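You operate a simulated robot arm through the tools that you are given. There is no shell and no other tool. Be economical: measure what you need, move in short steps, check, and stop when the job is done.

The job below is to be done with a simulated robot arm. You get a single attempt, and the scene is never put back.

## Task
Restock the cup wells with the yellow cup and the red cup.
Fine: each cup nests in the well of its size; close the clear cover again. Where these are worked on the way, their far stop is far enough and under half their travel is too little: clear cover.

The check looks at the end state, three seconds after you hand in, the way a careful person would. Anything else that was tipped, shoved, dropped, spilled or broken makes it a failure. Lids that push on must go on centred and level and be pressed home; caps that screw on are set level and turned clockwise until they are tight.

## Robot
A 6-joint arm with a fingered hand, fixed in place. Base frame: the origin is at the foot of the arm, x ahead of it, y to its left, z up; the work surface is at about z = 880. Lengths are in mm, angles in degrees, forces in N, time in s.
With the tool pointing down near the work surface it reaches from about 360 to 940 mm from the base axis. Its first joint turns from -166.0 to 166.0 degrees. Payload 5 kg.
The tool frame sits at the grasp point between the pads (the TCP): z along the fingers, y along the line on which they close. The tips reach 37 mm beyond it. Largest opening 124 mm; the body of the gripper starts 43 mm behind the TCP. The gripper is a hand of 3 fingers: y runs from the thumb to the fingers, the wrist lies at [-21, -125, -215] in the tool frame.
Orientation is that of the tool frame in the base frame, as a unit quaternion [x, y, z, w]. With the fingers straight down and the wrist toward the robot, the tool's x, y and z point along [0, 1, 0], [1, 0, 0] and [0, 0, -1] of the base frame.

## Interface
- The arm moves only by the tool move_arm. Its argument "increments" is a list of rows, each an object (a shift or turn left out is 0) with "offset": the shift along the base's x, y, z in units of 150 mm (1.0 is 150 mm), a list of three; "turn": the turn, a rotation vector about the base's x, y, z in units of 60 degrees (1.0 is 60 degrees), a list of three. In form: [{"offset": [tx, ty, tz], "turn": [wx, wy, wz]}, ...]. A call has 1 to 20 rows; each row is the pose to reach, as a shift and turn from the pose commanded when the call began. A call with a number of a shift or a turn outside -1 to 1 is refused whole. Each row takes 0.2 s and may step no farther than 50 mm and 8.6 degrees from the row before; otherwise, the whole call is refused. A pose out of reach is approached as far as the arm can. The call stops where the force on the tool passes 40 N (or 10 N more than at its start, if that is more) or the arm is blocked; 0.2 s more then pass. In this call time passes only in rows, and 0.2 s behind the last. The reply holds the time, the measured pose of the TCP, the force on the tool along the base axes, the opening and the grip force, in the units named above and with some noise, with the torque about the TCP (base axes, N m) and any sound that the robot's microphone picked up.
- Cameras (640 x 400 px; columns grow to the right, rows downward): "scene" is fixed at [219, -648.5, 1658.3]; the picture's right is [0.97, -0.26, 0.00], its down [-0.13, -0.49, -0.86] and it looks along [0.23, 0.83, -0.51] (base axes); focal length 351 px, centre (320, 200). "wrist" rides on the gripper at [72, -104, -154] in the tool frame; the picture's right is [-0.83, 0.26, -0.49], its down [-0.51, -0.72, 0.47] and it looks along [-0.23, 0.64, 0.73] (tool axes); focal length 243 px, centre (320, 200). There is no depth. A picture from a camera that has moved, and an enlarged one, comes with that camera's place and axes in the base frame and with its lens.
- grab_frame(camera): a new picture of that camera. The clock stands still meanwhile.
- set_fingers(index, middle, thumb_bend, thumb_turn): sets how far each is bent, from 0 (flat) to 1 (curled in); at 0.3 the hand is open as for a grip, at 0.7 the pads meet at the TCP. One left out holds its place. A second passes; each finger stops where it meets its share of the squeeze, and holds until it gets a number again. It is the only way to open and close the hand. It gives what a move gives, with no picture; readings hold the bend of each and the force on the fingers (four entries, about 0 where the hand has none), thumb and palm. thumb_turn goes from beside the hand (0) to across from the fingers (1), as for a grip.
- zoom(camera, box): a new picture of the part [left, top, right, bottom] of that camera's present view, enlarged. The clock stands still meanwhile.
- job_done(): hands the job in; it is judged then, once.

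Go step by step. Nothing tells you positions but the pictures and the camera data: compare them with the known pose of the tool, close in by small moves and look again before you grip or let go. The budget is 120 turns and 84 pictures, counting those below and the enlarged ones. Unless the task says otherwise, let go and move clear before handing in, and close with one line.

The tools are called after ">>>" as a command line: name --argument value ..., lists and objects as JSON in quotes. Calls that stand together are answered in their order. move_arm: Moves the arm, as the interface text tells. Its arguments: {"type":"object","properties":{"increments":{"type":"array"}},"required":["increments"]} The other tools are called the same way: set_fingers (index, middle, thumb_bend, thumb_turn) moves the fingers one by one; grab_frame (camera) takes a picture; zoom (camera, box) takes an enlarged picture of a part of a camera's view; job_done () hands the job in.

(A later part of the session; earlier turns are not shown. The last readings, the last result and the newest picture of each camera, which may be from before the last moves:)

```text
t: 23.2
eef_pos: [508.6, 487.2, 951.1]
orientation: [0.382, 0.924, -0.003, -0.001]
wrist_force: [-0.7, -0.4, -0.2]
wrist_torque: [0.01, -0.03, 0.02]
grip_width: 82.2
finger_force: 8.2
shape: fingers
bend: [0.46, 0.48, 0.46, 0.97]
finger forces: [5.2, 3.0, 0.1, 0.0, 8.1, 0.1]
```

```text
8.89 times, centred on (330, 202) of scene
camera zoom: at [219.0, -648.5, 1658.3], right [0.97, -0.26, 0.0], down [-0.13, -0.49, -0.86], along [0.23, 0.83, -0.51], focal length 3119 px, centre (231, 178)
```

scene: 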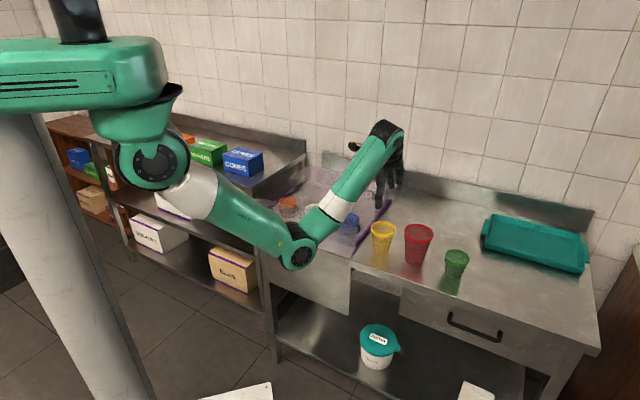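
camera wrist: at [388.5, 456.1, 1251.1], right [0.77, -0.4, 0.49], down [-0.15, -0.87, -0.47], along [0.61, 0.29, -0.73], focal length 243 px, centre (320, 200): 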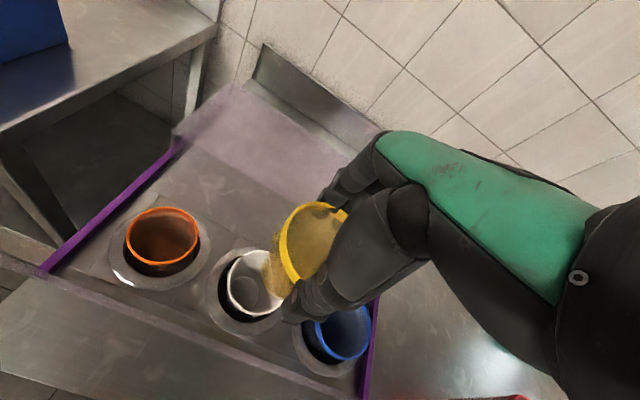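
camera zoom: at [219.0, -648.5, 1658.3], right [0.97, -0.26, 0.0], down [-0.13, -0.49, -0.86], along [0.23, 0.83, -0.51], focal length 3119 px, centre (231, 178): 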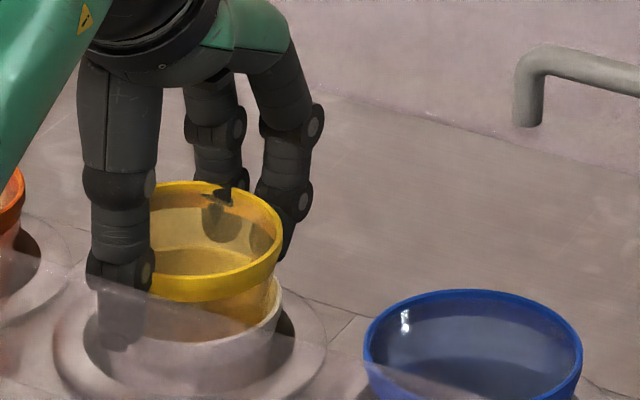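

>>> move_arm --increments '[{"offset": [0, 0, -0.02]}, {"offset": [0, 0, -0.035]}]'

>>> move_arm --increments '[{"offset": [0, 0, -0.02]}, {"offset": [0, 0, -0.03]}]'

>>> zoom --camera "scene" --box '[300, 180, 360, 225]'

>>> zoom --camera "wrist" --box '[180, 160, 400, 380]'

```text
t: 23.8
eef_pos: [510.0, 488.7, 944.2]
orientation: [0.381, 0.924, -0.002, -0.002]
wrist_force: [-0.1, -0.4, -0.5]
wrist_torque: [-0.03, -0.01, 0.02]
grip_width: 82.3
finger_force: 7.8
shape: fingers
bend: [0.46, 0.48, 0.46, 0.97]
finger forces: [5.1, 3.0, 0.1, 0.0, 8.1, 0.0]
```

```text
t: 24.4
eef_pos: [509.2, 488.6, 941.0]
orientation: [0.381, 0.924, -0.002, -0.001]
wrist_force: [-0.5, 0.6, 0.2]
wrist_torque: [-0.03, 0.02, 0.01]
grip_width: 82.0
finger_force: 7.8
shape: fingers
bend: [0.46, 0.48, 0.46, 0.97]
finger forces: [5.1, 3.0, 0.0, 0.0, 8.1, 0.0]
```

```text
8.89 times, centred on (330, 202) of scene
camera zoom: at [219.0, -648.5, 1658.3], right [0.97, -0.26, 0.0], down [-0.13, -0.49, -0.86], along [0.23, 0.83, -0.51], focal length 3119 px, centre (231, 178)
```

zoom: 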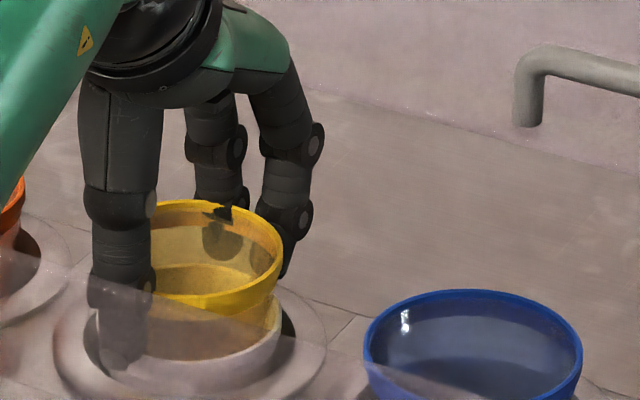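

```text
1.82 times, centred on (290, 270) of wrist
camera zoom: at [384.9, 465.3, 1095.3], right [0.77, -0.4, 0.49], down [-0.15, -0.87, -0.47], along [0.61, 0.29, -0.73], focal length 441 px, centre (374, 73)
```

zoom: 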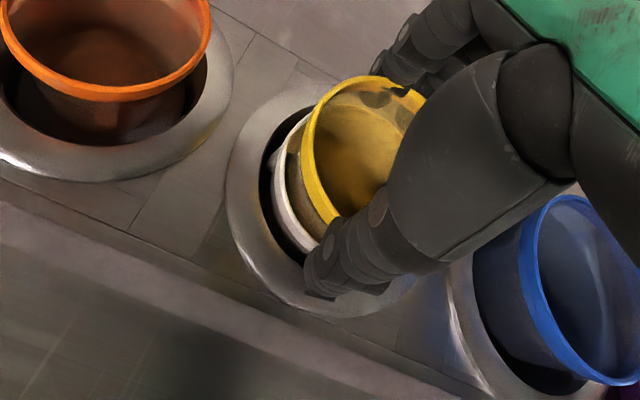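

>>> move_arm --increments '[{"offset": [0, 0, -0.02]}, {"offset": [0, 0, -0.035]}]'

>>> zoom --camera "scene" --box '[300, 180, 360, 225]'

```text
t: 25.0
eef_pos: [509.1, 487.7, 935.9]
orientation: [0.382, 0.924, -0.002, 0.0]
wrist_force: [0.1, -0.6, -0.8]
wrist_torque: [0.01, 0.0, 0.04]
grip_width: 82.0
finger_force: 8.0
shape: fingers
bend: [0.46, 0.48, 0.46, 0.97]
finger forces: [5.1, 3.1, 0.0, 0.0, 8.1, 0.0]
```

```text
8.89 times, centred on (330, 202) of scene
camera zoom: at [219.0, -648.5, 1658.3], right [0.97, -0.26, 0.0], down [-0.13, -0.49, -0.86], along [0.23, 0.83, -0.51], focal length 3119 px, centre (231, 178)
```

zoom: 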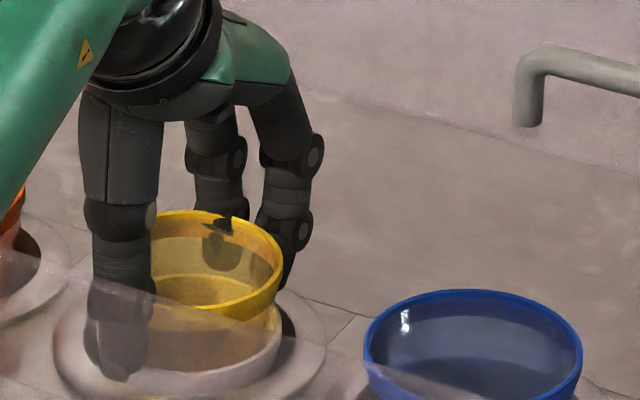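

The white cup seems to have moved down along with the yellow over the last steps, with almost no force. I'll raise a bit to see whether it follows.

>>> move_arm --increments '[{"offset": [0, 0, 0.06]}, {"offset": [0, 0, 0.12]}]'

>>> zoom --camera "scene" --box '[300, 180, 360, 225]'

```text
t: 25.6
eef_pos: [508.4, 487.2, 953.8]
orientation: [0.382, 0.924, -0.002, 0.0]
wrist_force: [0.0, -0.1, -0.4]
wrist_torque: [0.04, -0.01, 0.05]
grip_width: 82.1
finger_force: 8.2
shape: fingers
bend: [0.46, 0.48, 0.46, 0.97]
finger forces: [5.1, 3.0, 0.1, 0.0, 8.0, 0.0]
```

```text
8.89 times, centred on (330, 202) of scene
camera zoom: at [219.0, -648.5, 1658.3], right [0.97, -0.26, 0.0], down [-0.13, -0.49, -0.86], along [0.23, 0.83, -0.51], focal length 3119 px, centre (231, 178)
```

zoom: 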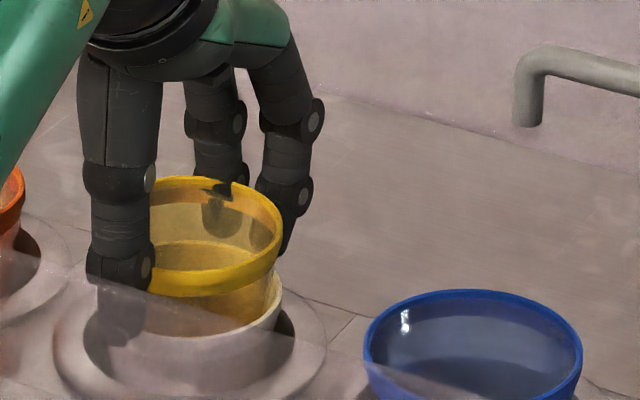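

The white cup rides up and down with the yellow one like a soft spring-loaded well, so they are nested. I'll release here, slowly.

>>> set_fingers --index 0.42 --middle 0.42 --thumb_bend 0.42

>>> zoom --camera "scene" --box '[300, 180, 360, 225]'

>>> zoom --camera "wrist" --box '[180, 160, 400, 380]'

```text
t: 26.6
eef_pos: [509.4, 488.1, 953.9]
orientation: [0.381, 0.924, -0.003, -0.001]
wrist_force: [0.6, -0.2, -0.3]
wrist_torque: [0.01, 0.0, -0.04]
grip_width: 91.9
finger_force: 0.2
shape: fingers
bend: [0.42, 0.42, 0.42, 0.97]
finger forces: [0.0, 0.0, 0.1, 0.1, 0.0, 0.0]
```

```text
8.89 times, centred on (330, 202) of scene
camera zoom: at [219.0, -648.5, 1658.3], right [0.97, -0.26, 0.0], down [-0.13, -0.49, -0.86], along [0.23, 0.83, -0.51], focal length 3119 px, centre (231, 178)
```

zoom: 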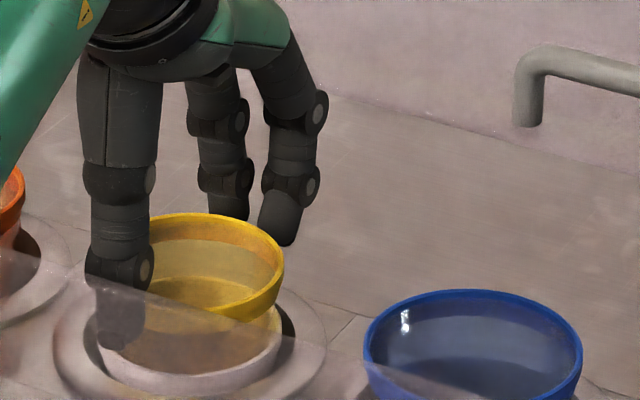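

```text
1.82 times, centred on (290, 270) of wrist
camera zoom: at [384.6, 464.9, 1107.7], right [0.77, -0.4, 0.49], down [-0.15, -0.87, -0.47], along [0.61, 0.29, -0.73], focal length 441 px, centre (374, 73)
```

zoom: 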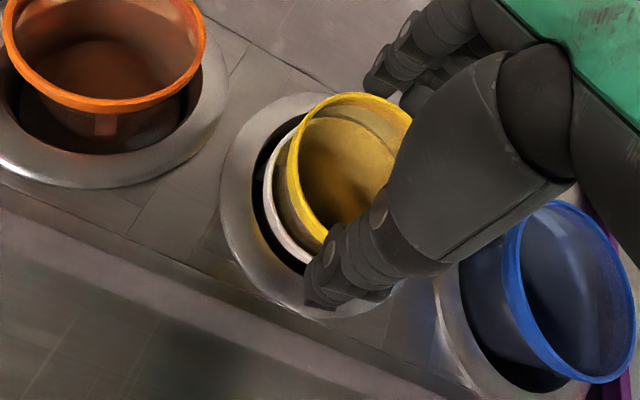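

The yellow cup settled lower in the well, looking level. I'll open fully, rise and inspect.

>>> set_fingers --index 0.3 --middle 0.3 --thumb_bend 0.3

>>> move_arm --increments '[{"offset": [0, 0, 0.2]}, {"offset": [0, 0, 0.45]}, {"offset": [0, 0, 0.75]}, {"offset": [0, 0, 1]}]'

>>> move_arm --increments '[{"offset": [0.2, -0.2, 0.1]}, {"offset": [0.4, -0.4, 0.1]}, {"offset": [0.6, -0.6, 0.1]}, {"offset": [0.8, -0.8, 0.1]}, {"offset": [1, -1, 0.1]}]'

>>> grab_frame --camera "wrist"

>>> zoom --camera "scene" --box '[270, 160, 390, 250]'

```text
t: 27.6
eef_pos: [510.1, 488.7, 953.1]
orientation: [0.381, 0.924, -0.002, -0.001]
wrist_force: [1.1, 0.6, -0.3]
wrist_torque: [0.03, -0.06, -0.01]
grip_width: 126.8
finger_force: 0.4
shape: fingers
bend: [0.3, 0.3, 0.31, 0.97]
finger forces: [0.1, 0.0, 0.0, 0.0, 1.2, 0.1]
```

```text
t: 28.6
eef_pos: [510.4, 486.4, 1103.2]
orientation: [0.382, 0.924, -0.003, -0.002]
wrist_force: [-0.3, 0.7, -0.5]
wrist_torque: [0.02, -0.02, 0.03]
grip_width: 128.5
finger_force: 0.2
shape: fingers
bend: [0.3, 0.3, 0.3, 0.97]
finger forces: [0.0, 0.0, 0.0, 0.1, 0.0, 0.1]
```

```text
t: 29.8
eef_pos: [660.0, 339.0, 1118.5]
orientation: [0.382, 0.924, -0.002, -0.001]
wrist_force: [-0.4, 0.5, 0.1]
wrist_torque: [-0.01, -0.01, -0.02]
grip_width: 128.5
finger_force: 0.1
shape: fingers
bend: [0.3, 0.3, 0.3, 0.97]
finger forces: [0.0, 0.1, 0.1, 0.0, 0.0, 0.0]
```

```text
35 pictures are left
camera wrist: at [536.5, 315.8, 1273.8], right [0.77, -0.4, 0.49], down [-0.15, -0.87, -0.47], along [0.61, 0.29, -0.73], focal length 243 px, centre (320, 200)
```

wrist: 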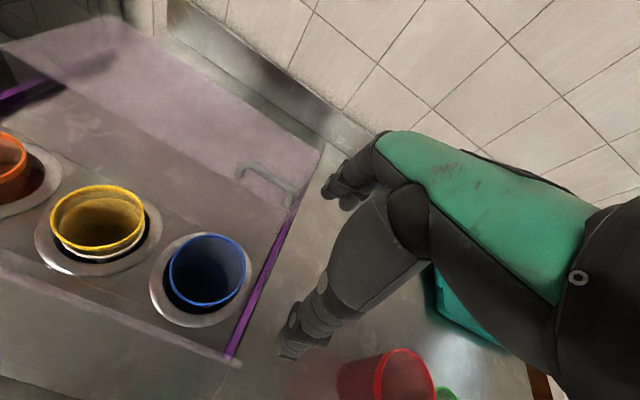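

```text
4.44 times, centred on (330, 205) of scene
camera zoom: at [219.0, -648.5, 1658.3], right [0.97, -0.26, 0.0], down [-0.13, -0.49, -0.86], along [0.23, 0.83, -0.51], focal length 1560 px, centre (276, 178)
```

zoom: 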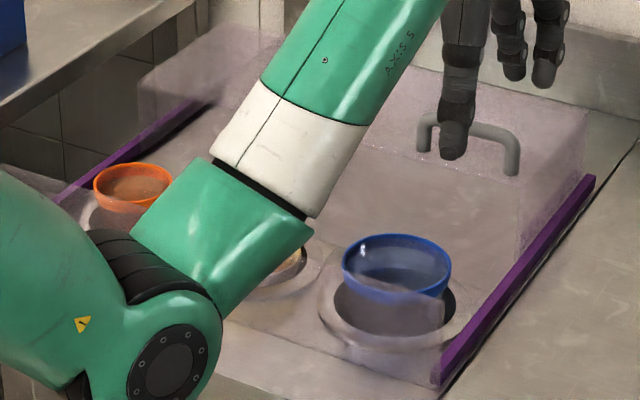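

The yellow cup is nested and level in the white one. Next is the red cup, so I'll move to hover over it.

>>> move_arm --increments '[{"offset": [0.15, -0.25, 0]}, {"offset": [0.3, -0.5, 0]}, {"offset": [0.45, -0.75, 0]}, {"offset": [0.58, -1, 0]}]'

>>> move_arm --increments '[{"offset": [0.13, -0.27, 0]}]'

>>> grab_frame --camera "wrist"

```text
t: 30.8
eef_pos: [746.4, 187.9, 1119.9]
orientation: [0.381, 0.925, -0.002, -0.001]
wrist_force: [-0.3, -0.2, -0.7]
wrist_torque: [-0.03, -0.03, 0.01]
grip_width: 128.5
finger_force: 0.0
shape: fingers
bend: [0.3, 0.3, 0.3, 0.97]
finger forces: [0.0, 0.0, 0.0, 0.0, 0.1, 0.0]
```

```text
t: 31.2
eef_pos: [766.8, 149.2, 1119.6]
orientation: [0.381, 0.925, -0.003, -0.001]
wrist_force: [-0.8, 0.0, -0.2]
wrist_torque: [-0.03, -0.02, 0.03]
grip_width: 128.5
finger_force: 0.0
shape: fingers
bend: [0.3, 0.3, 0.3, 0.98]
finger forces: [0.0, 0.1, 0.1, 0.0, 0.0, 0.1]
```

```text
33 pictures are left
camera wrist: at [642.2, 125.5, 1274.3], right [0.77, -0.4, 0.49], down [-0.15, -0.87, -0.47], along [0.61, 0.29, -0.73], focal length 243 px, centre (320, 200)
```

wrist: 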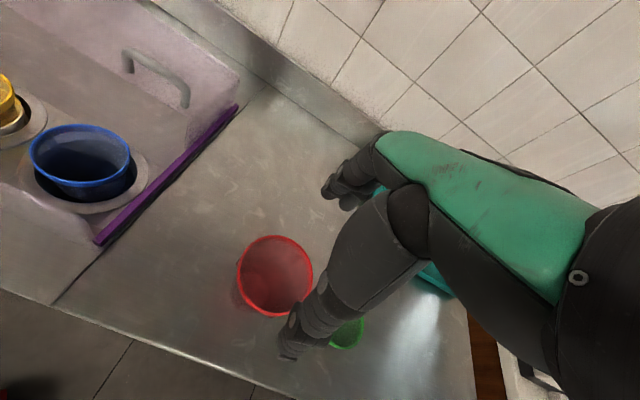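

The red rim is at about (765, 153). I'll descend to just above it and verify.

>>> move_arm --increments '[{"offset": [-0.01, 0.025, -0.25]}, {"offset": [-0.01, 0.025, -0.48]}]'

>>> grab_frame --camera "wrist"

>>> zoom --camera "scene" --box '[370, 190, 470, 265]'

```text
t: 31.8
eef_pos: [764.3, 152.5, 1046.2]
orientation: [0.382, 0.924, -0.002, -0.001]
wrist_force: [0.2, 0.2, 0.4]
wrist_torque: [-0.02, -0.01, 0.0]
grip_width: 128.4
finger_force: 0.0
shape: fingers
bend: [0.3, 0.3, 0.3, 0.98]
finger forces: [0.0, 0.0, 0.1, 0.1, 0.0, 0.1]
```

```text
32 pictures are left
camera wrist: at [639.5, 128.8, 1202.0], right [0.77, -0.4, 0.49], down [-0.15, -0.87, -0.47], along [0.61, 0.29, -0.73], focal length 243 px, centre (320, 200)
```

wrist: 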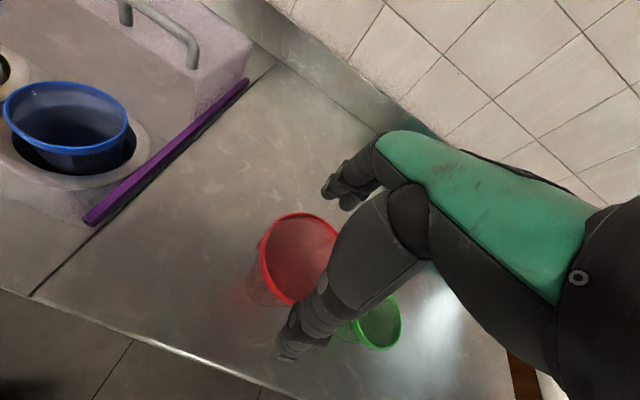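

```text
5.33 times, centred on (420, 228) of scene
camera zoom: at [219.0, -648.5, 1658.3], right [0.97, -0.26, 0.0], down [-0.13, -0.49, -0.86], along [0.23, 0.83, -0.51], focal length 1872 px, centre (-213, 53)
```

zoom: 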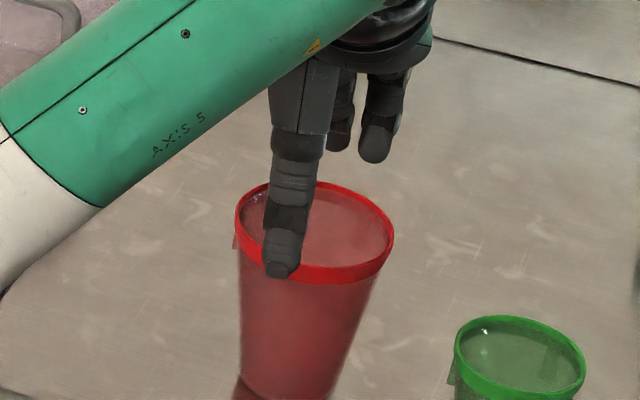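

Clearance is about 15 mm on each side. I'll descend to grip height.

>>> move_arm --increments '[{"offset": [-0.013, 0.013, -0.07]}, {"offset": [-0.013, 0.013, -0.14]}, {"offset": [-0.013, 0.013, -0.21]}, {"offset": [-0.013, 0.013, -0.28]}]'

>>> zoom --camera "scene" --box '[370, 190, 470, 265]'

```text
t: 32.8
eef_pos: [762.2, 152.4, 1004.8]
orientation: [0.382, 0.924, -0.001, 0.0]
wrist_force: [0.3, 0.6, -0.4]
wrist_torque: [0.02, -0.04, 0.01]
grip_width: 128.4
finger_force: 0.0
shape: fingers
bend: [0.3, 0.3, 0.3, 0.98]
finger forces: [0.0, 0.0, 0.0, 0.0, 0.0, 0.1]
```

```text
5.33 times, centred on (420, 228) of scene
camera zoom: at [219.0, -648.5, 1658.3], right [0.97, -0.26, 0.0], down [-0.13, -0.49, -0.86], along [0.23, 0.83, -0.51], focal length 1872 px, centre (-213, 53)
```

zoom: 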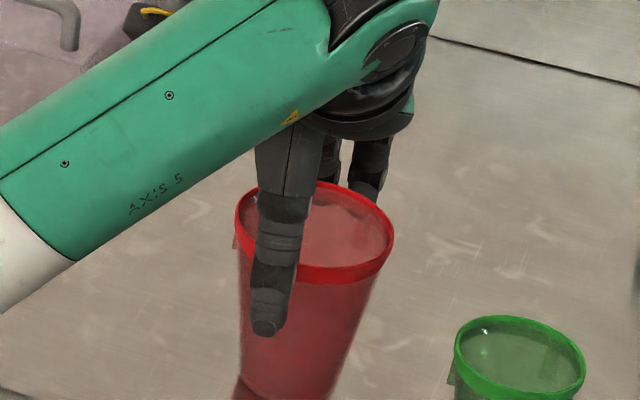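

>>> set_fingers --index 0.46 --middle 0.46 --thumb_bend 0.46

>>> zoom --camera "scene" --box '[370, 190, 470, 265]'

>>> grab_frame --camera "wrist"

```text
t: 33.8
eef_pos: [761.0, 152.6, 1005.1]
orientation: [0.383, 0.924, -0.002, -0.001]
wrist_force: [-0.4, 0.2, 0.4]
wrist_torque: [0.01, -0.03, 0.01]
grip_width: 96.2
finger_force: 8.7
shape: fingers
bend: [0.41, 0.45, 0.42, 0.97]
finger forces: [7.4, 1.5, 0.1, 0.0, 8.2, 0.1]
```

```text
5.33 times, centred on (420, 228) of scene
camera zoom: at [219.0, -648.5, 1658.3], right [0.97, -0.26, 0.0], down [-0.13, -0.49, -0.86], along [0.23, 0.83, -0.51], focal length 1872 px, centre (-213, 53)
```

zoom: 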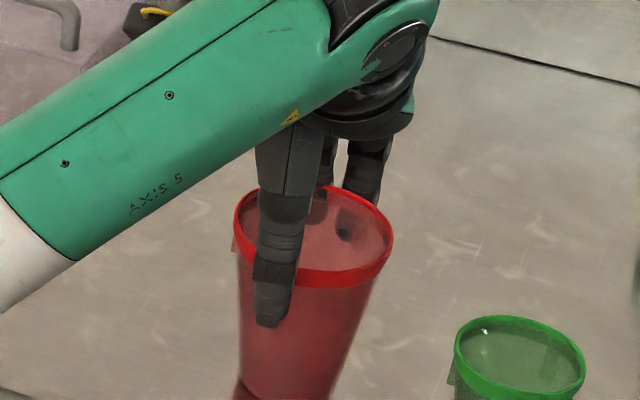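

```text
28 pictures are left
camera wrist: at [637.6, 129.8, 1160.2], right [0.77, -0.4, 0.49], down [-0.15, -0.87, -0.47], along [0.61, 0.29, -0.73], focal length 243 px, centre (320, 200)
```

wrist: 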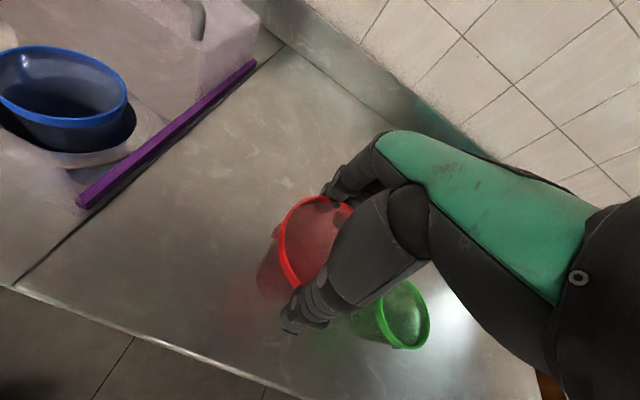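

The middle finger's share is small, so I'll tighten a little and then test-lift.

>>> set_fingers --index 0.48 --middle 0.52 --thumb_bend 0.5

>>> move_arm --increments '[{"offset": [0, 0, 0.07]}, {"offset": [0, 0, 0.15]}, {"offset": [0, 0, 0.25]}]'

>>> zoom --camera "scene" --box '[370, 180, 470, 255]'

```text
t: 34.8
eef_pos: [761.4, 153.4, 1005.8]
orientation: [0.382, 0.924, -0.002, 0.0]
wrist_force: [-0.1, 0.1, 0.8]
wrist_torque: [-0.04, -0.03, -0.02]
grip_width: 94.8
finger_force: 14.4
shape: fingers
bend: [0.42, 0.47, 0.43, 0.97]
finger forces: [8.7, 6.1, 0.0, 0.1, 14.8, 0.0]
```

```text
t: 35.6
eef_pos: [764.2, 152.9, 1042.9]
orientation: [0.382, 0.924, -0.002, -0.001]
wrist_force: [0.3, 0.3, -0.2]
wrist_torque: [0.0, -0.05, 0.02]
grip_width: 94.8
finger_force: 15.2
shape: fingers
bend: [0.42, 0.47, 0.43, 0.97]
finger forces: [8.4, 6.1, 0.0, 0.0, 14.8, 0.0]
```

```text
5.33 times, centred on (420, 218) of scene
camera zoom: at [219.0, -648.5, 1658.3], right [0.97, -0.26, 0.0], down [-0.13, -0.49, -0.86], along [0.23, 0.83, -0.51], focal length 1872 px, centre (-213, 107)
```

zoom: 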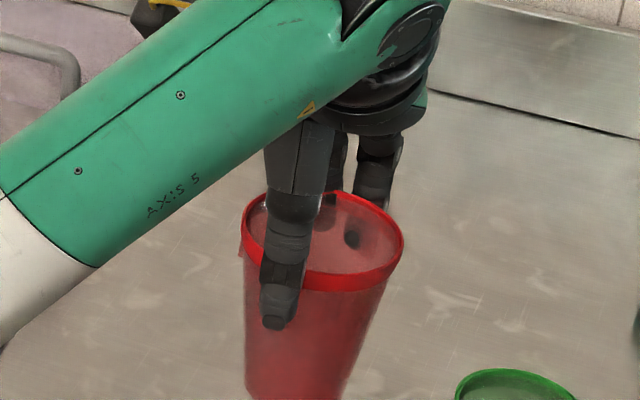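

The lift is secure. I'll carry the red cup high over to the blue well.

>>> move_arm --increments '[{"offset": [0, 0, 0.27]}, {"offset": [0, 0, 0.53]}, {"offset": [-0.13, 0.2, 0.53]}, {"offset": [-0.26, 0.4, 0.53]}, {"offset": [-0.39, 0.6, 0.53]}, {"offset": [-0.52, 0.8, 0.53]}, {"offset": [-0.65, 1.0, 0.53]}]'

>>> move_arm --increments '[{"offset": [-0.2, 0.2, 0]}, {"offset": [-0.4, 0.4, 0]}, {"offset": [-0.4, 0.57, -0.05]}]'

>>> zoom --camera "wrist" --box '[150, 160, 400, 380]'

>>> zoom --camera "scene" --box '[290, 150, 410, 240]'

```text
t: 37.2
eef_pos: [666.1, 302.8, 1121.5]
orientation: [0.381, 0.924, -0.002, -0.001]
wrist_force: [-0.2, -0.4, -0.7]
wrist_torque: [0.04, 0.02, -0.01]
grip_width: 94.7
finger_force: 14.6
shape: fingers
bend: [0.42, 0.47, 0.43, 0.97]
finger forces: [8.3, 6.2, 0.1, 0.0, 14.7, 0.1]
```

```text
t: 38.0
eef_pos: [604.7, 389.9, 1113.2]
orientation: [0.382, 0.924, -0.003, -0.001]
wrist_force: [-0.1, -0.1, -0.1]
wrist_torque: [0.04, 0.0, -0.01]
grip_width: 94.4
finger_force: 14.9
shape: fingers
bend: [0.42, 0.48, 0.43, 0.97]
finger forces: [8.3, 6.3, 0.0, 0.1, 14.6, 0.1]
```

```text
1.82 times, centred on (275, 270) of wrist
camera zoom: at [480.9, 365.4, 1267.8], right [0.77, -0.4, 0.49], down [-0.15, -0.87, -0.47], along [0.61, 0.29, -0.73], focal length 441 px, centre (402, 73)
```

zoom: 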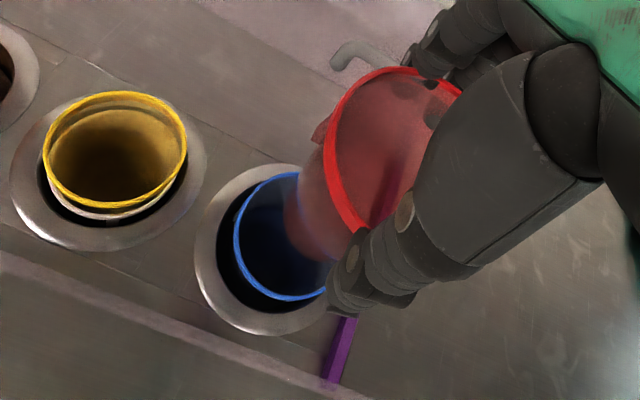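

```text
4.44 times, centred on (350, 195) of scene
camera zoom: at [219.0, -648.5, 1658.3], right [0.97, -0.26, 0.0], down [-0.13, -0.49, -0.86], along [0.23, 0.83, -0.51], focal length 1560 px, centre (187, 222)
```

zoom: 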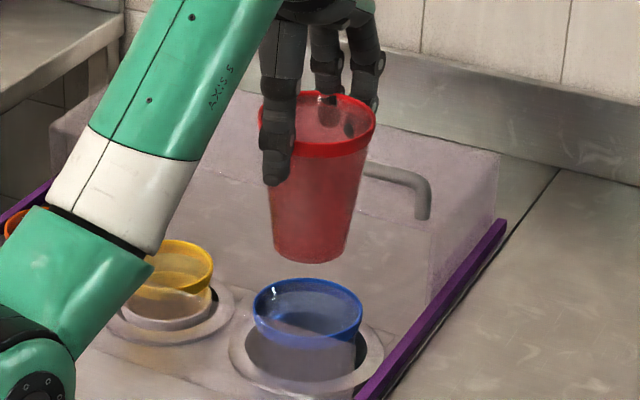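

The red cup lines up above the blue one in both views. I'll lower until its base enters the blue cup and check.

>>> move_arm --increments '[{"offset": [0, 0, -0.15]}, {"offset": [0, 0, -0.3]}, {"offset": [0, 0, -0.4]}, {"offset": [0, 0, -0.5]}, {"offset": [0, 0, -0.58]}]'

>>> zoom --camera "wrist" --box '[150, 160, 400, 380]'

>>> zoom --camera "scene" --box '[290, 160, 410, 250]'

```text
t: 39.2
eef_pos: [604.9, 389.0, 1025.4]
orientation: [0.383, 0.924, -0.002, -0.001]
wrist_force: [0.6, -0.2, 0.1]
wrist_torque: [-0.01, -0.01, 0.01]
grip_width: 94.7
finger_force: 14.3
shape: fingers
bend: [0.42, 0.48, 0.43, 0.97]
finger forces: [8.4, 6.3, 0.0, 0.0, 14.5, 0.1]
```

```text
1.82 times, centred on (275, 270) of wrist
camera zoom: at [480.9, 365.8, 1181.0], right [0.77, -0.4, 0.49], down [-0.15, -0.87, -0.47], along [0.61, 0.29, -0.73], focal length 441 px, centre (402, 73)
```

zoom: 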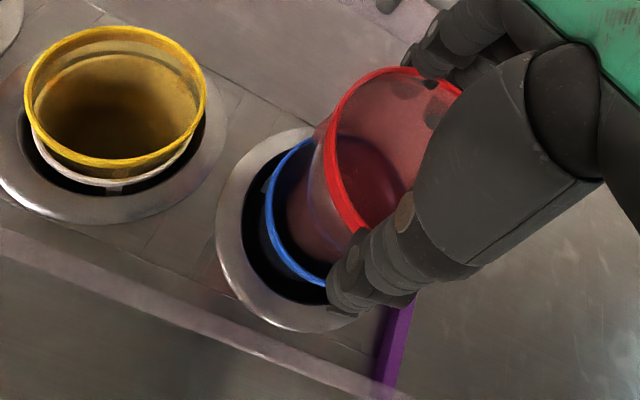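

```text
4.44 times, centred on (350, 205) of scene
camera zoom: at [219.0, -648.5, 1658.3], right [0.97, -0.26, 0.0], down [-0.13, -0.49, -0.86], along [0.23, 0.83, -0.51], focal length 1560 px, centre (187, 178)
```

zoom: 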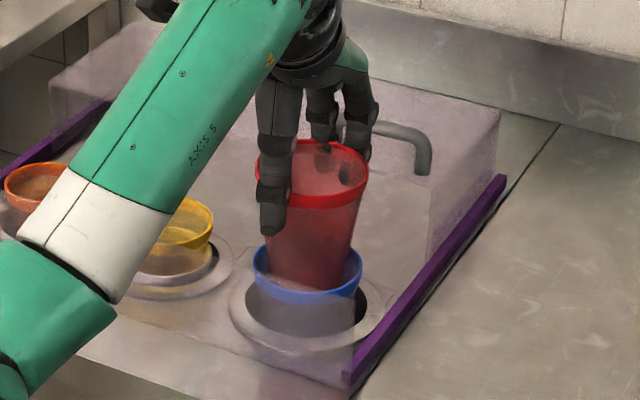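

It is inside the blue cup, centred. Continuing down.

>>> move_arm --increments '[{"offset": [0, 0, -0.1]}, {"offset": [0, 0, -0.2]}, {"offset": [0, 0, -0.28]}]'

>>> zoom --camera "wrist" --box '[150, 160, 400, 380]'

>>> zoom --camera "scene" --box '[310, 180, 380, 235]'

```text
t: 40.0
eef_pos: [605.2, 389.5, 983.9]
orientation: [0.381, 0.925, -0.003, -0.001]
wrist_force: [0.6, 0.1, 0.1]
wrist_torque: [0.02, 0.01, 0.01]
grip_width: 94.6
finger_force: 14.9
shape: fingers
bend: [0.42, 0.48, 0.43, 0.97]
finger forces: [8.3, 6.3, 0.0, 0.0, 14.5, 0.0]
```

```text
1.82 times, centred on (275, 270) of wrist
camera zoom: at [481.3, 366.4, 1139.4], right [0.77, -0.4, 0.49], down [-0.15, -0.87, -0.47], along [0.61, 0.29, -0.73], focal length 441 px, centre (402, 73)
```

zoom: 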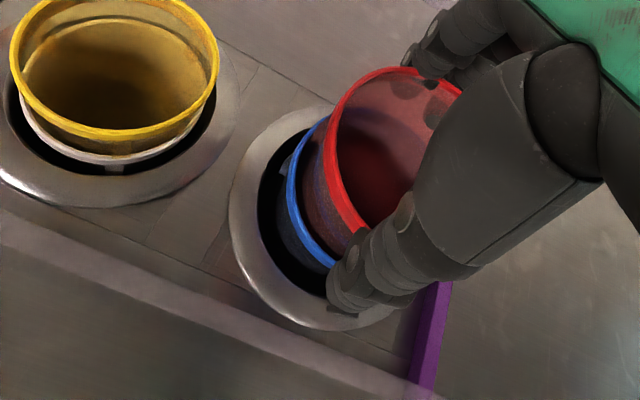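

```text
7.27 times, centred on (345, 208) of scene
camera zoom: at [219.0, -648.5, 1658.3], right [0.97, -0.26, 0.0], down [-0.13, -0.49, -0.86], along [0.23, 0.83, -0.51], focal length 2552 px, centre (138, 146)
```

zoom: 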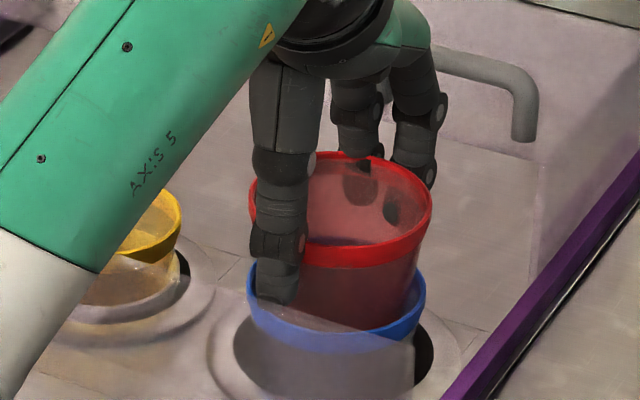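

>>> move_arm --increments '[{"offset": [0, 0, -0.05]}, {"offset": [0, 0, -0.1]}]'

>>> move_arm --increments '[{"offset": [0, 0, -0.03]}, {"offset": [0, 0, -0.06]}]'

>>> zoom --camera "wrist" --box '[150, 160, 400, 380]'

>>> zoom --camera "scene" --box '[310, 180, 380, 235]'

```text
t: 40.6
eef_pos: [606.2, 387.7, 968.9]
orientation: [0.382, 0.924, -0.002, -0.001]
wrist_force: [-0.3, -0.1, -0.2]
wrist_torque: [-0.04, -0.03, -0.02]
grip_width: 94.4
finger_force: 14.6
shape: fingers
bend: [0.42, 0.48, 0.43, 0.97]
finger forces: [8.3, 6.2, 0.0, 0.0, 14.5, 0.0]
```

```text
t: 41.2
eef_pos: [605.6, 388.9, 961.2]
orientation: [0.382, 0.924, -0.003, -0.001]
wrist_force: [-0.2, 0.6, 0.2]
wrist_torque: [-0.01, 0.03, -0.03]
grip_width: 94.4
finger_force: 14.0
shape: fingers
bend: [0.42, 0.48, 0.43, 0.97]
finger forces: [8.3, 6.3, 0.1, 0.0, 14.6, 0.0]
```

```text
1.82 times, centred on (275, 270) of wrist
camera zoom: at [480.8, 365.6, 1115.5], right [0.77, -0.4, 0.49], down [-0.15, -0.87, -0.47], along [0.61, 0.29, -0.73], focal length 441 px, centre (402, 73)
```

zoom: 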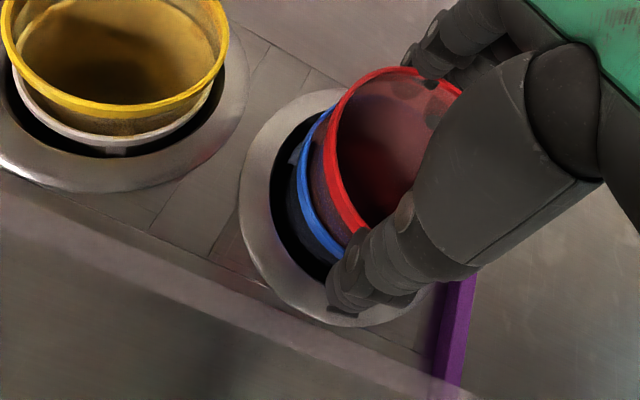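

```text
7.27 times, centred on (345, 208) of scene
camera zoom: at [219.0, -648.5, 1658.3], right [0.97, -0.26, 0.0], down [-0.13, -0.49, -0.86], along [0.23, 0.83, -0.51], focal length 2552 px, centre (138, 146)
```

zoom: 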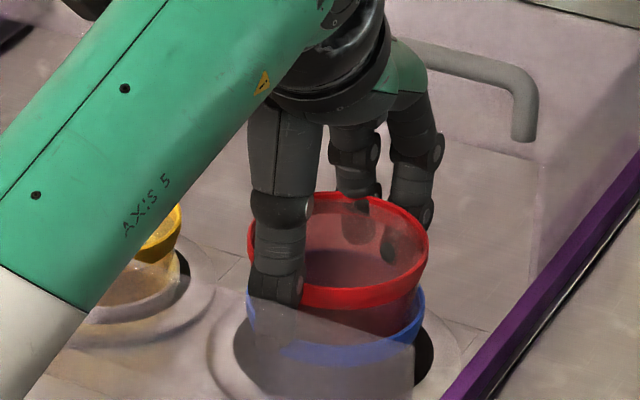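

Close to nested. I'll go down a further 10 mm and release gently.

>>> move_arm --increments '[{"offset": [0, 0, -0.03]}, {"offset": [0, 0, -0.07]}]'

>>> set_fingers --index 0.37 --middle 0.37 --thumb_bend 0.37

>>> zoom --camera "scene" --box '[310, 180, 380, 235]'

>>> zoom --camera "wrist" --box '[150, 160, 400, 380]'

```text
t: 41.8
eef_pos: [603.7, 389.2, 951.1]
orientation: [0.381, 0.924, -0.003, -0.001]
wrist_force: [0.4, 0.3, -0.4]
wrist_torque: [0.04, -0.01, -0.03]
grip_width: 94.7
finger_force: 14.8
shape: fingers
bend: [0.42, 0.48, 0.43, 0.97]
finger forces: [8.4, 6.5, 0.1, 0.1, 14.4, 0.0]
```

```text
t: 42.8
eef_pos: [605.6, 389.6, 950.3]
orientation: [0.383, 0.924, -0.002, 0.0]
wrist_force: [-0.8, -0.3, 0.3]
wrist_torque: [-0.05, -0.04, -0.01]
grip_width: 107.3
finger_force: 0.0
shape: fingers
bend: [0.37, 0.37, 0.37, 0.97]
finger forces: [0.1, 0.0, 0.0, 0.0, 0.0, 0.1]
```

```text
7.27 times, centred on (345, 208) of scene
camera zoom: at [219.0, -648.5, 1658.3], right [0.97, -0.26, 0.0], down [-0.13, -0.49, -0.86], along [0.23, 0.83, -0.51], focal length 2552 px, centre (138, 146)
```

zoom: 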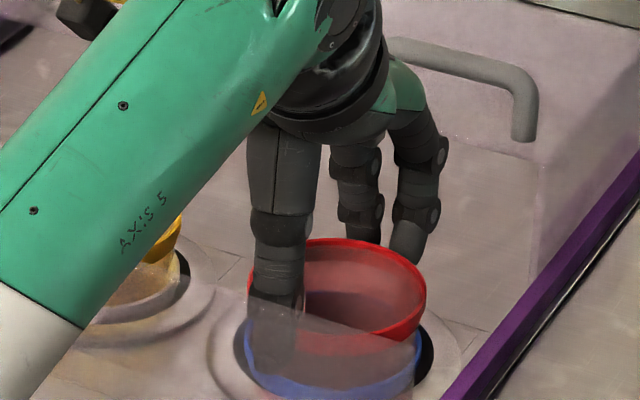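

```text
1.82 times, centred on (275, 270) of wrist
camera zoom: at [480.4, 365.7, 1104.9], right [0.77, -0.4, 0.49], down [-0.15, -0.87, -0.47], along [0.61, 0.29, -0.73], focal length 441 px, centre (402, 73)
```

zoom: 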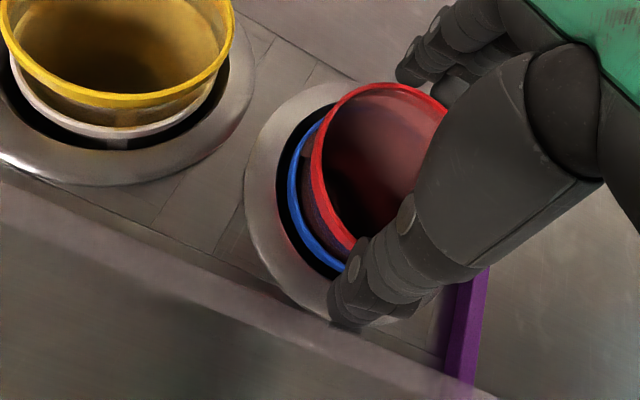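

The red cup is nested. I'll open fully, rise and head back above the handle.

>>> set_fingers --index 0.32 --middle 0.32 --thumb_bend 0.32

>>> move_arm --increments '[{"offset": [0, 0, 0.2]}, {"offset": [0, 0, 0.45]}, {"offset": [0, 0, 0.75]}, {"offset": [0, 0, 1]}]'

>>> move_arm --increments '[{"offset": [0.2, 0.2, 0]}, {"offset": [0.4, 0.4, 0]}, {"offset": [0.6, 0.6, 0]}, {"offset": [0.8, 0.74, -0.05]}]'

>>> grab_frame --camera "wrist"

>>> zoom --camera "scene" --box '[270, 150, 410, 255]'

```text
t: 43.8
eef_pos: [605.5, 388.3, 949.4]
orientation: [0.383, 0.924, -0.002, -0.001]
wrist_force: [-0.8, 0.8, 0.6]
wrist_torque: [0.01, 0.01, 0.02]
grip_width: 121.4
finger_force: 0.5
shape: fingers
bend: [0.32, 0.32, 0.33, 0.97]
finger forces: [0.0, 0.0, 0.0, 0.0, 0.8, 0.1]
```

```text
t: 44.8
eef_pos: [604.9, 389.9, 1097.3]
orientation: [0.382, 0.924, -0.003, -0.001]
wrist_force: [0.5, -0.8, -0.4]
wrist_torque: [-0.02, 0.03, -0.03]
grip_width: 122.6
finger_force: 0.1
shape: fingers
bend: [0.32, 0.32, 0.32, 0.97]
finger forces: [0.1, 0.0, 0.1, 0.0, 0.1, 0.0]
```

```text
t: 45.8
eef_pos: [724.2, 501.1, 1092.0]
orientation: [0.381, 0.924, -0.003, -0.001]
wrist_force: [-1.9, 0.3, 0.6]
wrist_torque: [-0.01, 0.02, 0.0]
grip_width: 122.8
finger_force: 0.1
shape: fingers
bend: [0.32, 0.32, 0.32, 0.97]
finger forces: [0.1, 0.0, 0.0, 0.0, 0.0, 0.1]
```

```text
16 pictures are left
camera wrist: at [600.3, 477.4, 1246.9], right [0.77, -0.4, 0.49], down [-0.15, -0.87, -0.47], along [0.61, 0.29, -0.73], focal length 243 px, centre (320, 200)
```

wrist: 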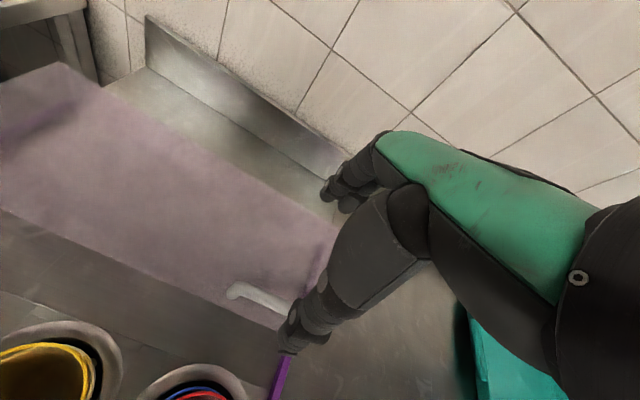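

```text
3.81 times, centred on (340, 202) of scene
camera zoom: at [219.0, -648.5, 1658.3], right [0.97, -0.26, 0.0], down [-0.13, -0.49, -0.86], along [0.23, 0.83, -0.51], focal length 1337 px, centre (244, 190)
```

zoom: 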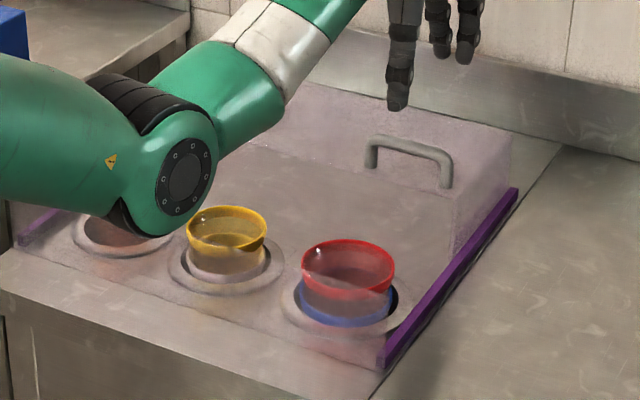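

Both cups are nested. The handle bar is now at about (700, 472, 986), so I'll go over it and descend.

>>> move_arm --increments '[{"offset": [-0.16, -0.19, -0.05]}, {"offset": [-0.16, -0.19, -0.3]}]'

>>> grab_frame --camera "wrist"

```text
t: 46.4
eef_pos: [701.3, 471.4, 1048.5]
orientation: [0.383, 0.924, -0.001, 0.0]
wrist_force: [-0.9, 0.7, 0.2]
wrist_torque: [0.0, 0.02, 0.02]
grip_width: 122.6
finger_force: 0.2
shape: fingers
bend: [0.32, 0.32, 0.32, 0.97]
finger forces: [0.0, 0.0, 0.1, 0.0, 0.0, 0.0]
```

```text
14 pictures are left
camera wrist: at [575.9, 448.2, 1202.6], right [0.77, -0.4, 0.49], down [-0.15, -0.87, -0.47], along [0.62, 0.29, -0.73], focal length 243 px, centre (320, 200)
```

wrist: 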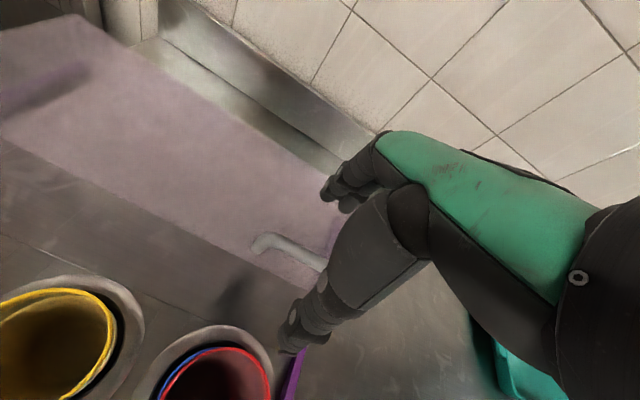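

>>> move_arm --increments '[{"offset": [0, 0, -0.1]}, {"offset": [0, 0, -0.2]}, {"offset": [0, 0, -0.29]}]'

>>> set_fingers --index 0.67 --middle 0.67 --thumb_bend 0.67

>>> zoom --camera "scene" --box '[290, 150, 410, 240]'

```text
t: 47.2
eef_pos: [699.3, 471.1, 1005.0]
orientation: [0.383, 0.924, -0.002, -0.002]
wrist_force: [0.2, -0.5, 1.0]
wrist_torque: [0.06, -0.08, 0.01]
grip_width: 122.7
finger_force: 0.3
shape: fingers
bend: [0.32, 0.32, 0.32, 0.97]
finger forces: [0.1, 1.5, 0.0, 0.1, 0.0, 0.1]
```

```text
t: 48.2
eef_pos: [700.3, 471.4, 1006.5]
orientation: [0.382, 0.924, -0.001, -0.001]
wrist_force: [1.7, -1.1, 12.7]
wrist_torque: [0.25, -0.1, 0.01]
grip_width: 21.9
finger_force: 7.3
shape: fingers
bend: [0.66, 0.67, 0.65, 0.98]
finger forces: [11.0, 0.1, 0.1, 0.0, 4.3, 0.0]
```

```text
4.44 times, centred on (350, 195) of scene
camera zoom: at [219.0, -648.5, 1658.3], right [0.97, -0.26, 0.0], down [-0.13, -0.49, -0.86], along [0.23, 0.83, -0.51], focal length 1560 px, centre (187, 222)
```

zoom: 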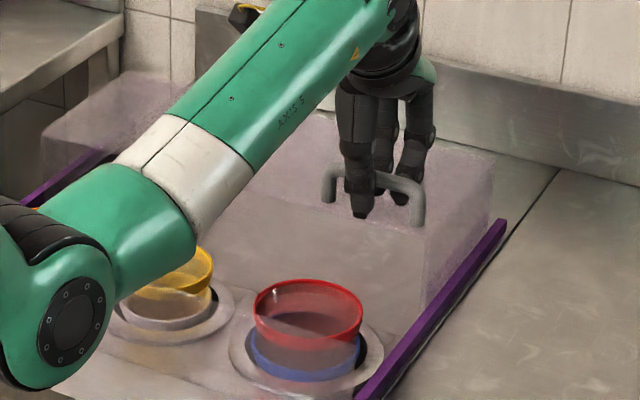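

The handle is held again. I'll pull the cover forward, watching the force as it passes the cups.

>>> move_arm --increments '[{"offset": [-0.07, -0.07, 0.01]}, {"offset": [-0.14, -0.14, 0.01]}, {"offset": [-0.21, -0.21, 0.01]}, {"offset": [-0.28, -0.28, 0.01]}]'

>>> zoom --camera "scene" --box '[290, 150, 410, 240]'

```text
t: 49.2
eef_pos: [657.4, 428.0, 1005.9]
orientation: [0.381, 0.924, -0.004, -0.002]
wrist_force: [-0.5, 0.5, 0.6]
wrist_torque: [0.04, 0.0, 0.0]
grip_width: 16.1
finger_force: 0.0
shape: fingers
bend: [0.67, 0.67, 0.67, 0.98]
finger forces: [0.6, 0.1, 0.0, 0.0, 0.0, 0.0]
```

```text
4.44 times, centred on (350, 195) of scene
camera zoom: at [219.0, -648.5, 1658.3], right [0.97, -0.26, 0.0], down [-0.13, -0.49, -0.86], along [0.23, 0.83, -0.51], focal length 1560 px, centre (187, 222)
```

zoom: 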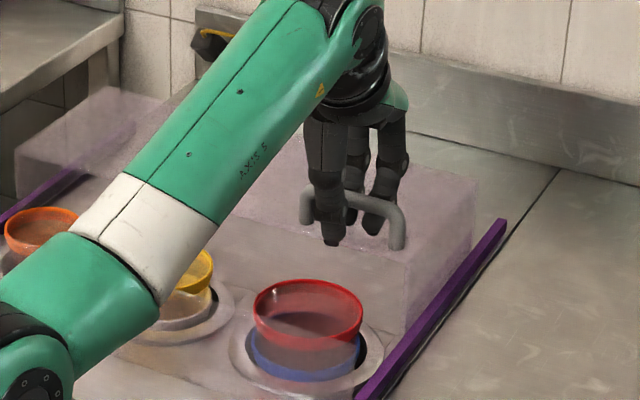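

>>> move_arm --increments '[{"offset": [-0.06, -0.06, 0]}, {"offset": [-0.12, -0.12, 0]}, {"offset": [-0.18, -0.18, 0]}, {"offset": [-0.24, -0.24, 0]}]'

>>> zoom --camera "scene" --box '[270, 160, 390, 250]'

```text
t: 50.2
eef_pos: [622.6, 393.8, 1005.3]
orientation: [0.381, 0.924, -0.003, -0.002]
wrist_force: [0.7, 1.0, 0.5]
wrist_torque: [0.0, -0.03, -0.01]
grip_width: 17.4
finger_force: 0.6
shape: fingers
bend: [0.66, 0.67, 0.67, 0.98]
finger forces: [1.2, 0.0, 0.0, 0.1, 0.0, 0.1]
```

```text
4.44 times, centred on (330, 205) of scene
camera zoom: at [219.0, -648.5, 1658.3], right [0.97, -0.26, 0.0], down [-0.13, -0.49, -0.86], along [0.23, 0.83, -0.51], focal length 1560 px, centre (276, 178)
```

zoom: 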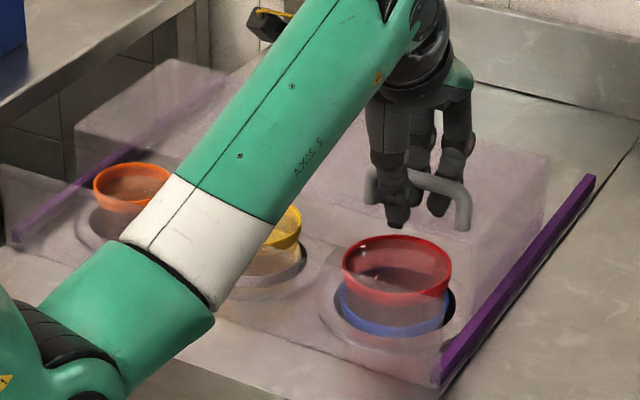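

The cover passes over the cups freely. I'll pull to the closed stop.

>>> move_arm --increments '[{"offset": [-0.07, -0.07, 0]}, {"offset": [-0.14, -0.14, 0]}, {"offset": [-0.21, -0.21, 0]}, {"offset": [-0.28, -0.28, 0]}, {"offset": [-0.34, -0.34, 0]}]'

>>> move_arm --increments '[{"offset": [-0.03, -0.03, 0]}, {"offset": [-0.06, -0.06, 0]}, {"offset": [-0.09, -0.09, 0]}, {"offset": [-0.12, -0.12, 0]}, {"offset": [-0.15, -0.15, 0]}]'

>>> zoom --camera "scene" --box '[260, 160, 400, 265]'

```text
t: 51.4
eef_pos: [572.3, 342.8, 1005.3]
orientation: [0.382, 0.924, -0.002, -0.001]
wrist_force: [1.5, 1.3, 1.2]
wrist_torque: [0.03, -0.01, -0.01]
grip_width: 17.2
finger_force: 0.9
shape: fingers
bend: [0.66, 0.67, 0.67, 0.98]
finger forces: [1.3, 0.1, 0.0, 0.1, 0.0, 0.1]
```

```text
t: 52.6
eef_pos: [550.7, 321.6, 1008.0]
orientation: [0.381, 0.924, 0.001, 0.002]
wrist_force: [23.6, 19.1, 3.2]
wrist_torque: [0.3, -0.28, -0.21]
grip_width: 34.4
finger_force: 14.6
shape: fingers
bend: [0.54, 0.63, 0.67, 0.98]
finger forces: [21.3, 7.2, 0.0, 0.0, 0.1, 0.0]
```

```text
3.81 times, centred on (330, 212) of scene
camera zoom: at [219.0, -648.5, 1658.3], right [0.97, -0.26, 0.0], down [-0.13, -0.49, -0.86], along [0.23, 0.83, -0.51], focal length 1337 px, centre (282, 152)
```

zoom: 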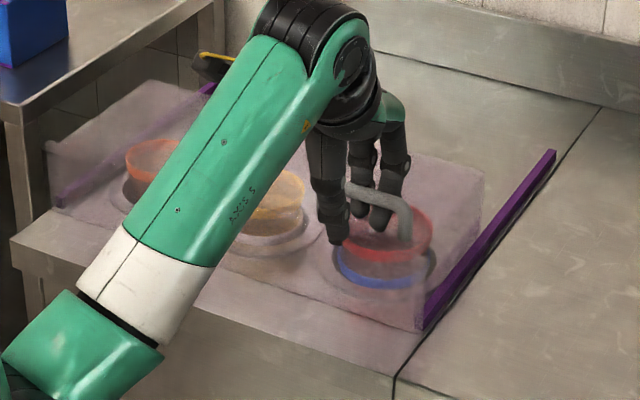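

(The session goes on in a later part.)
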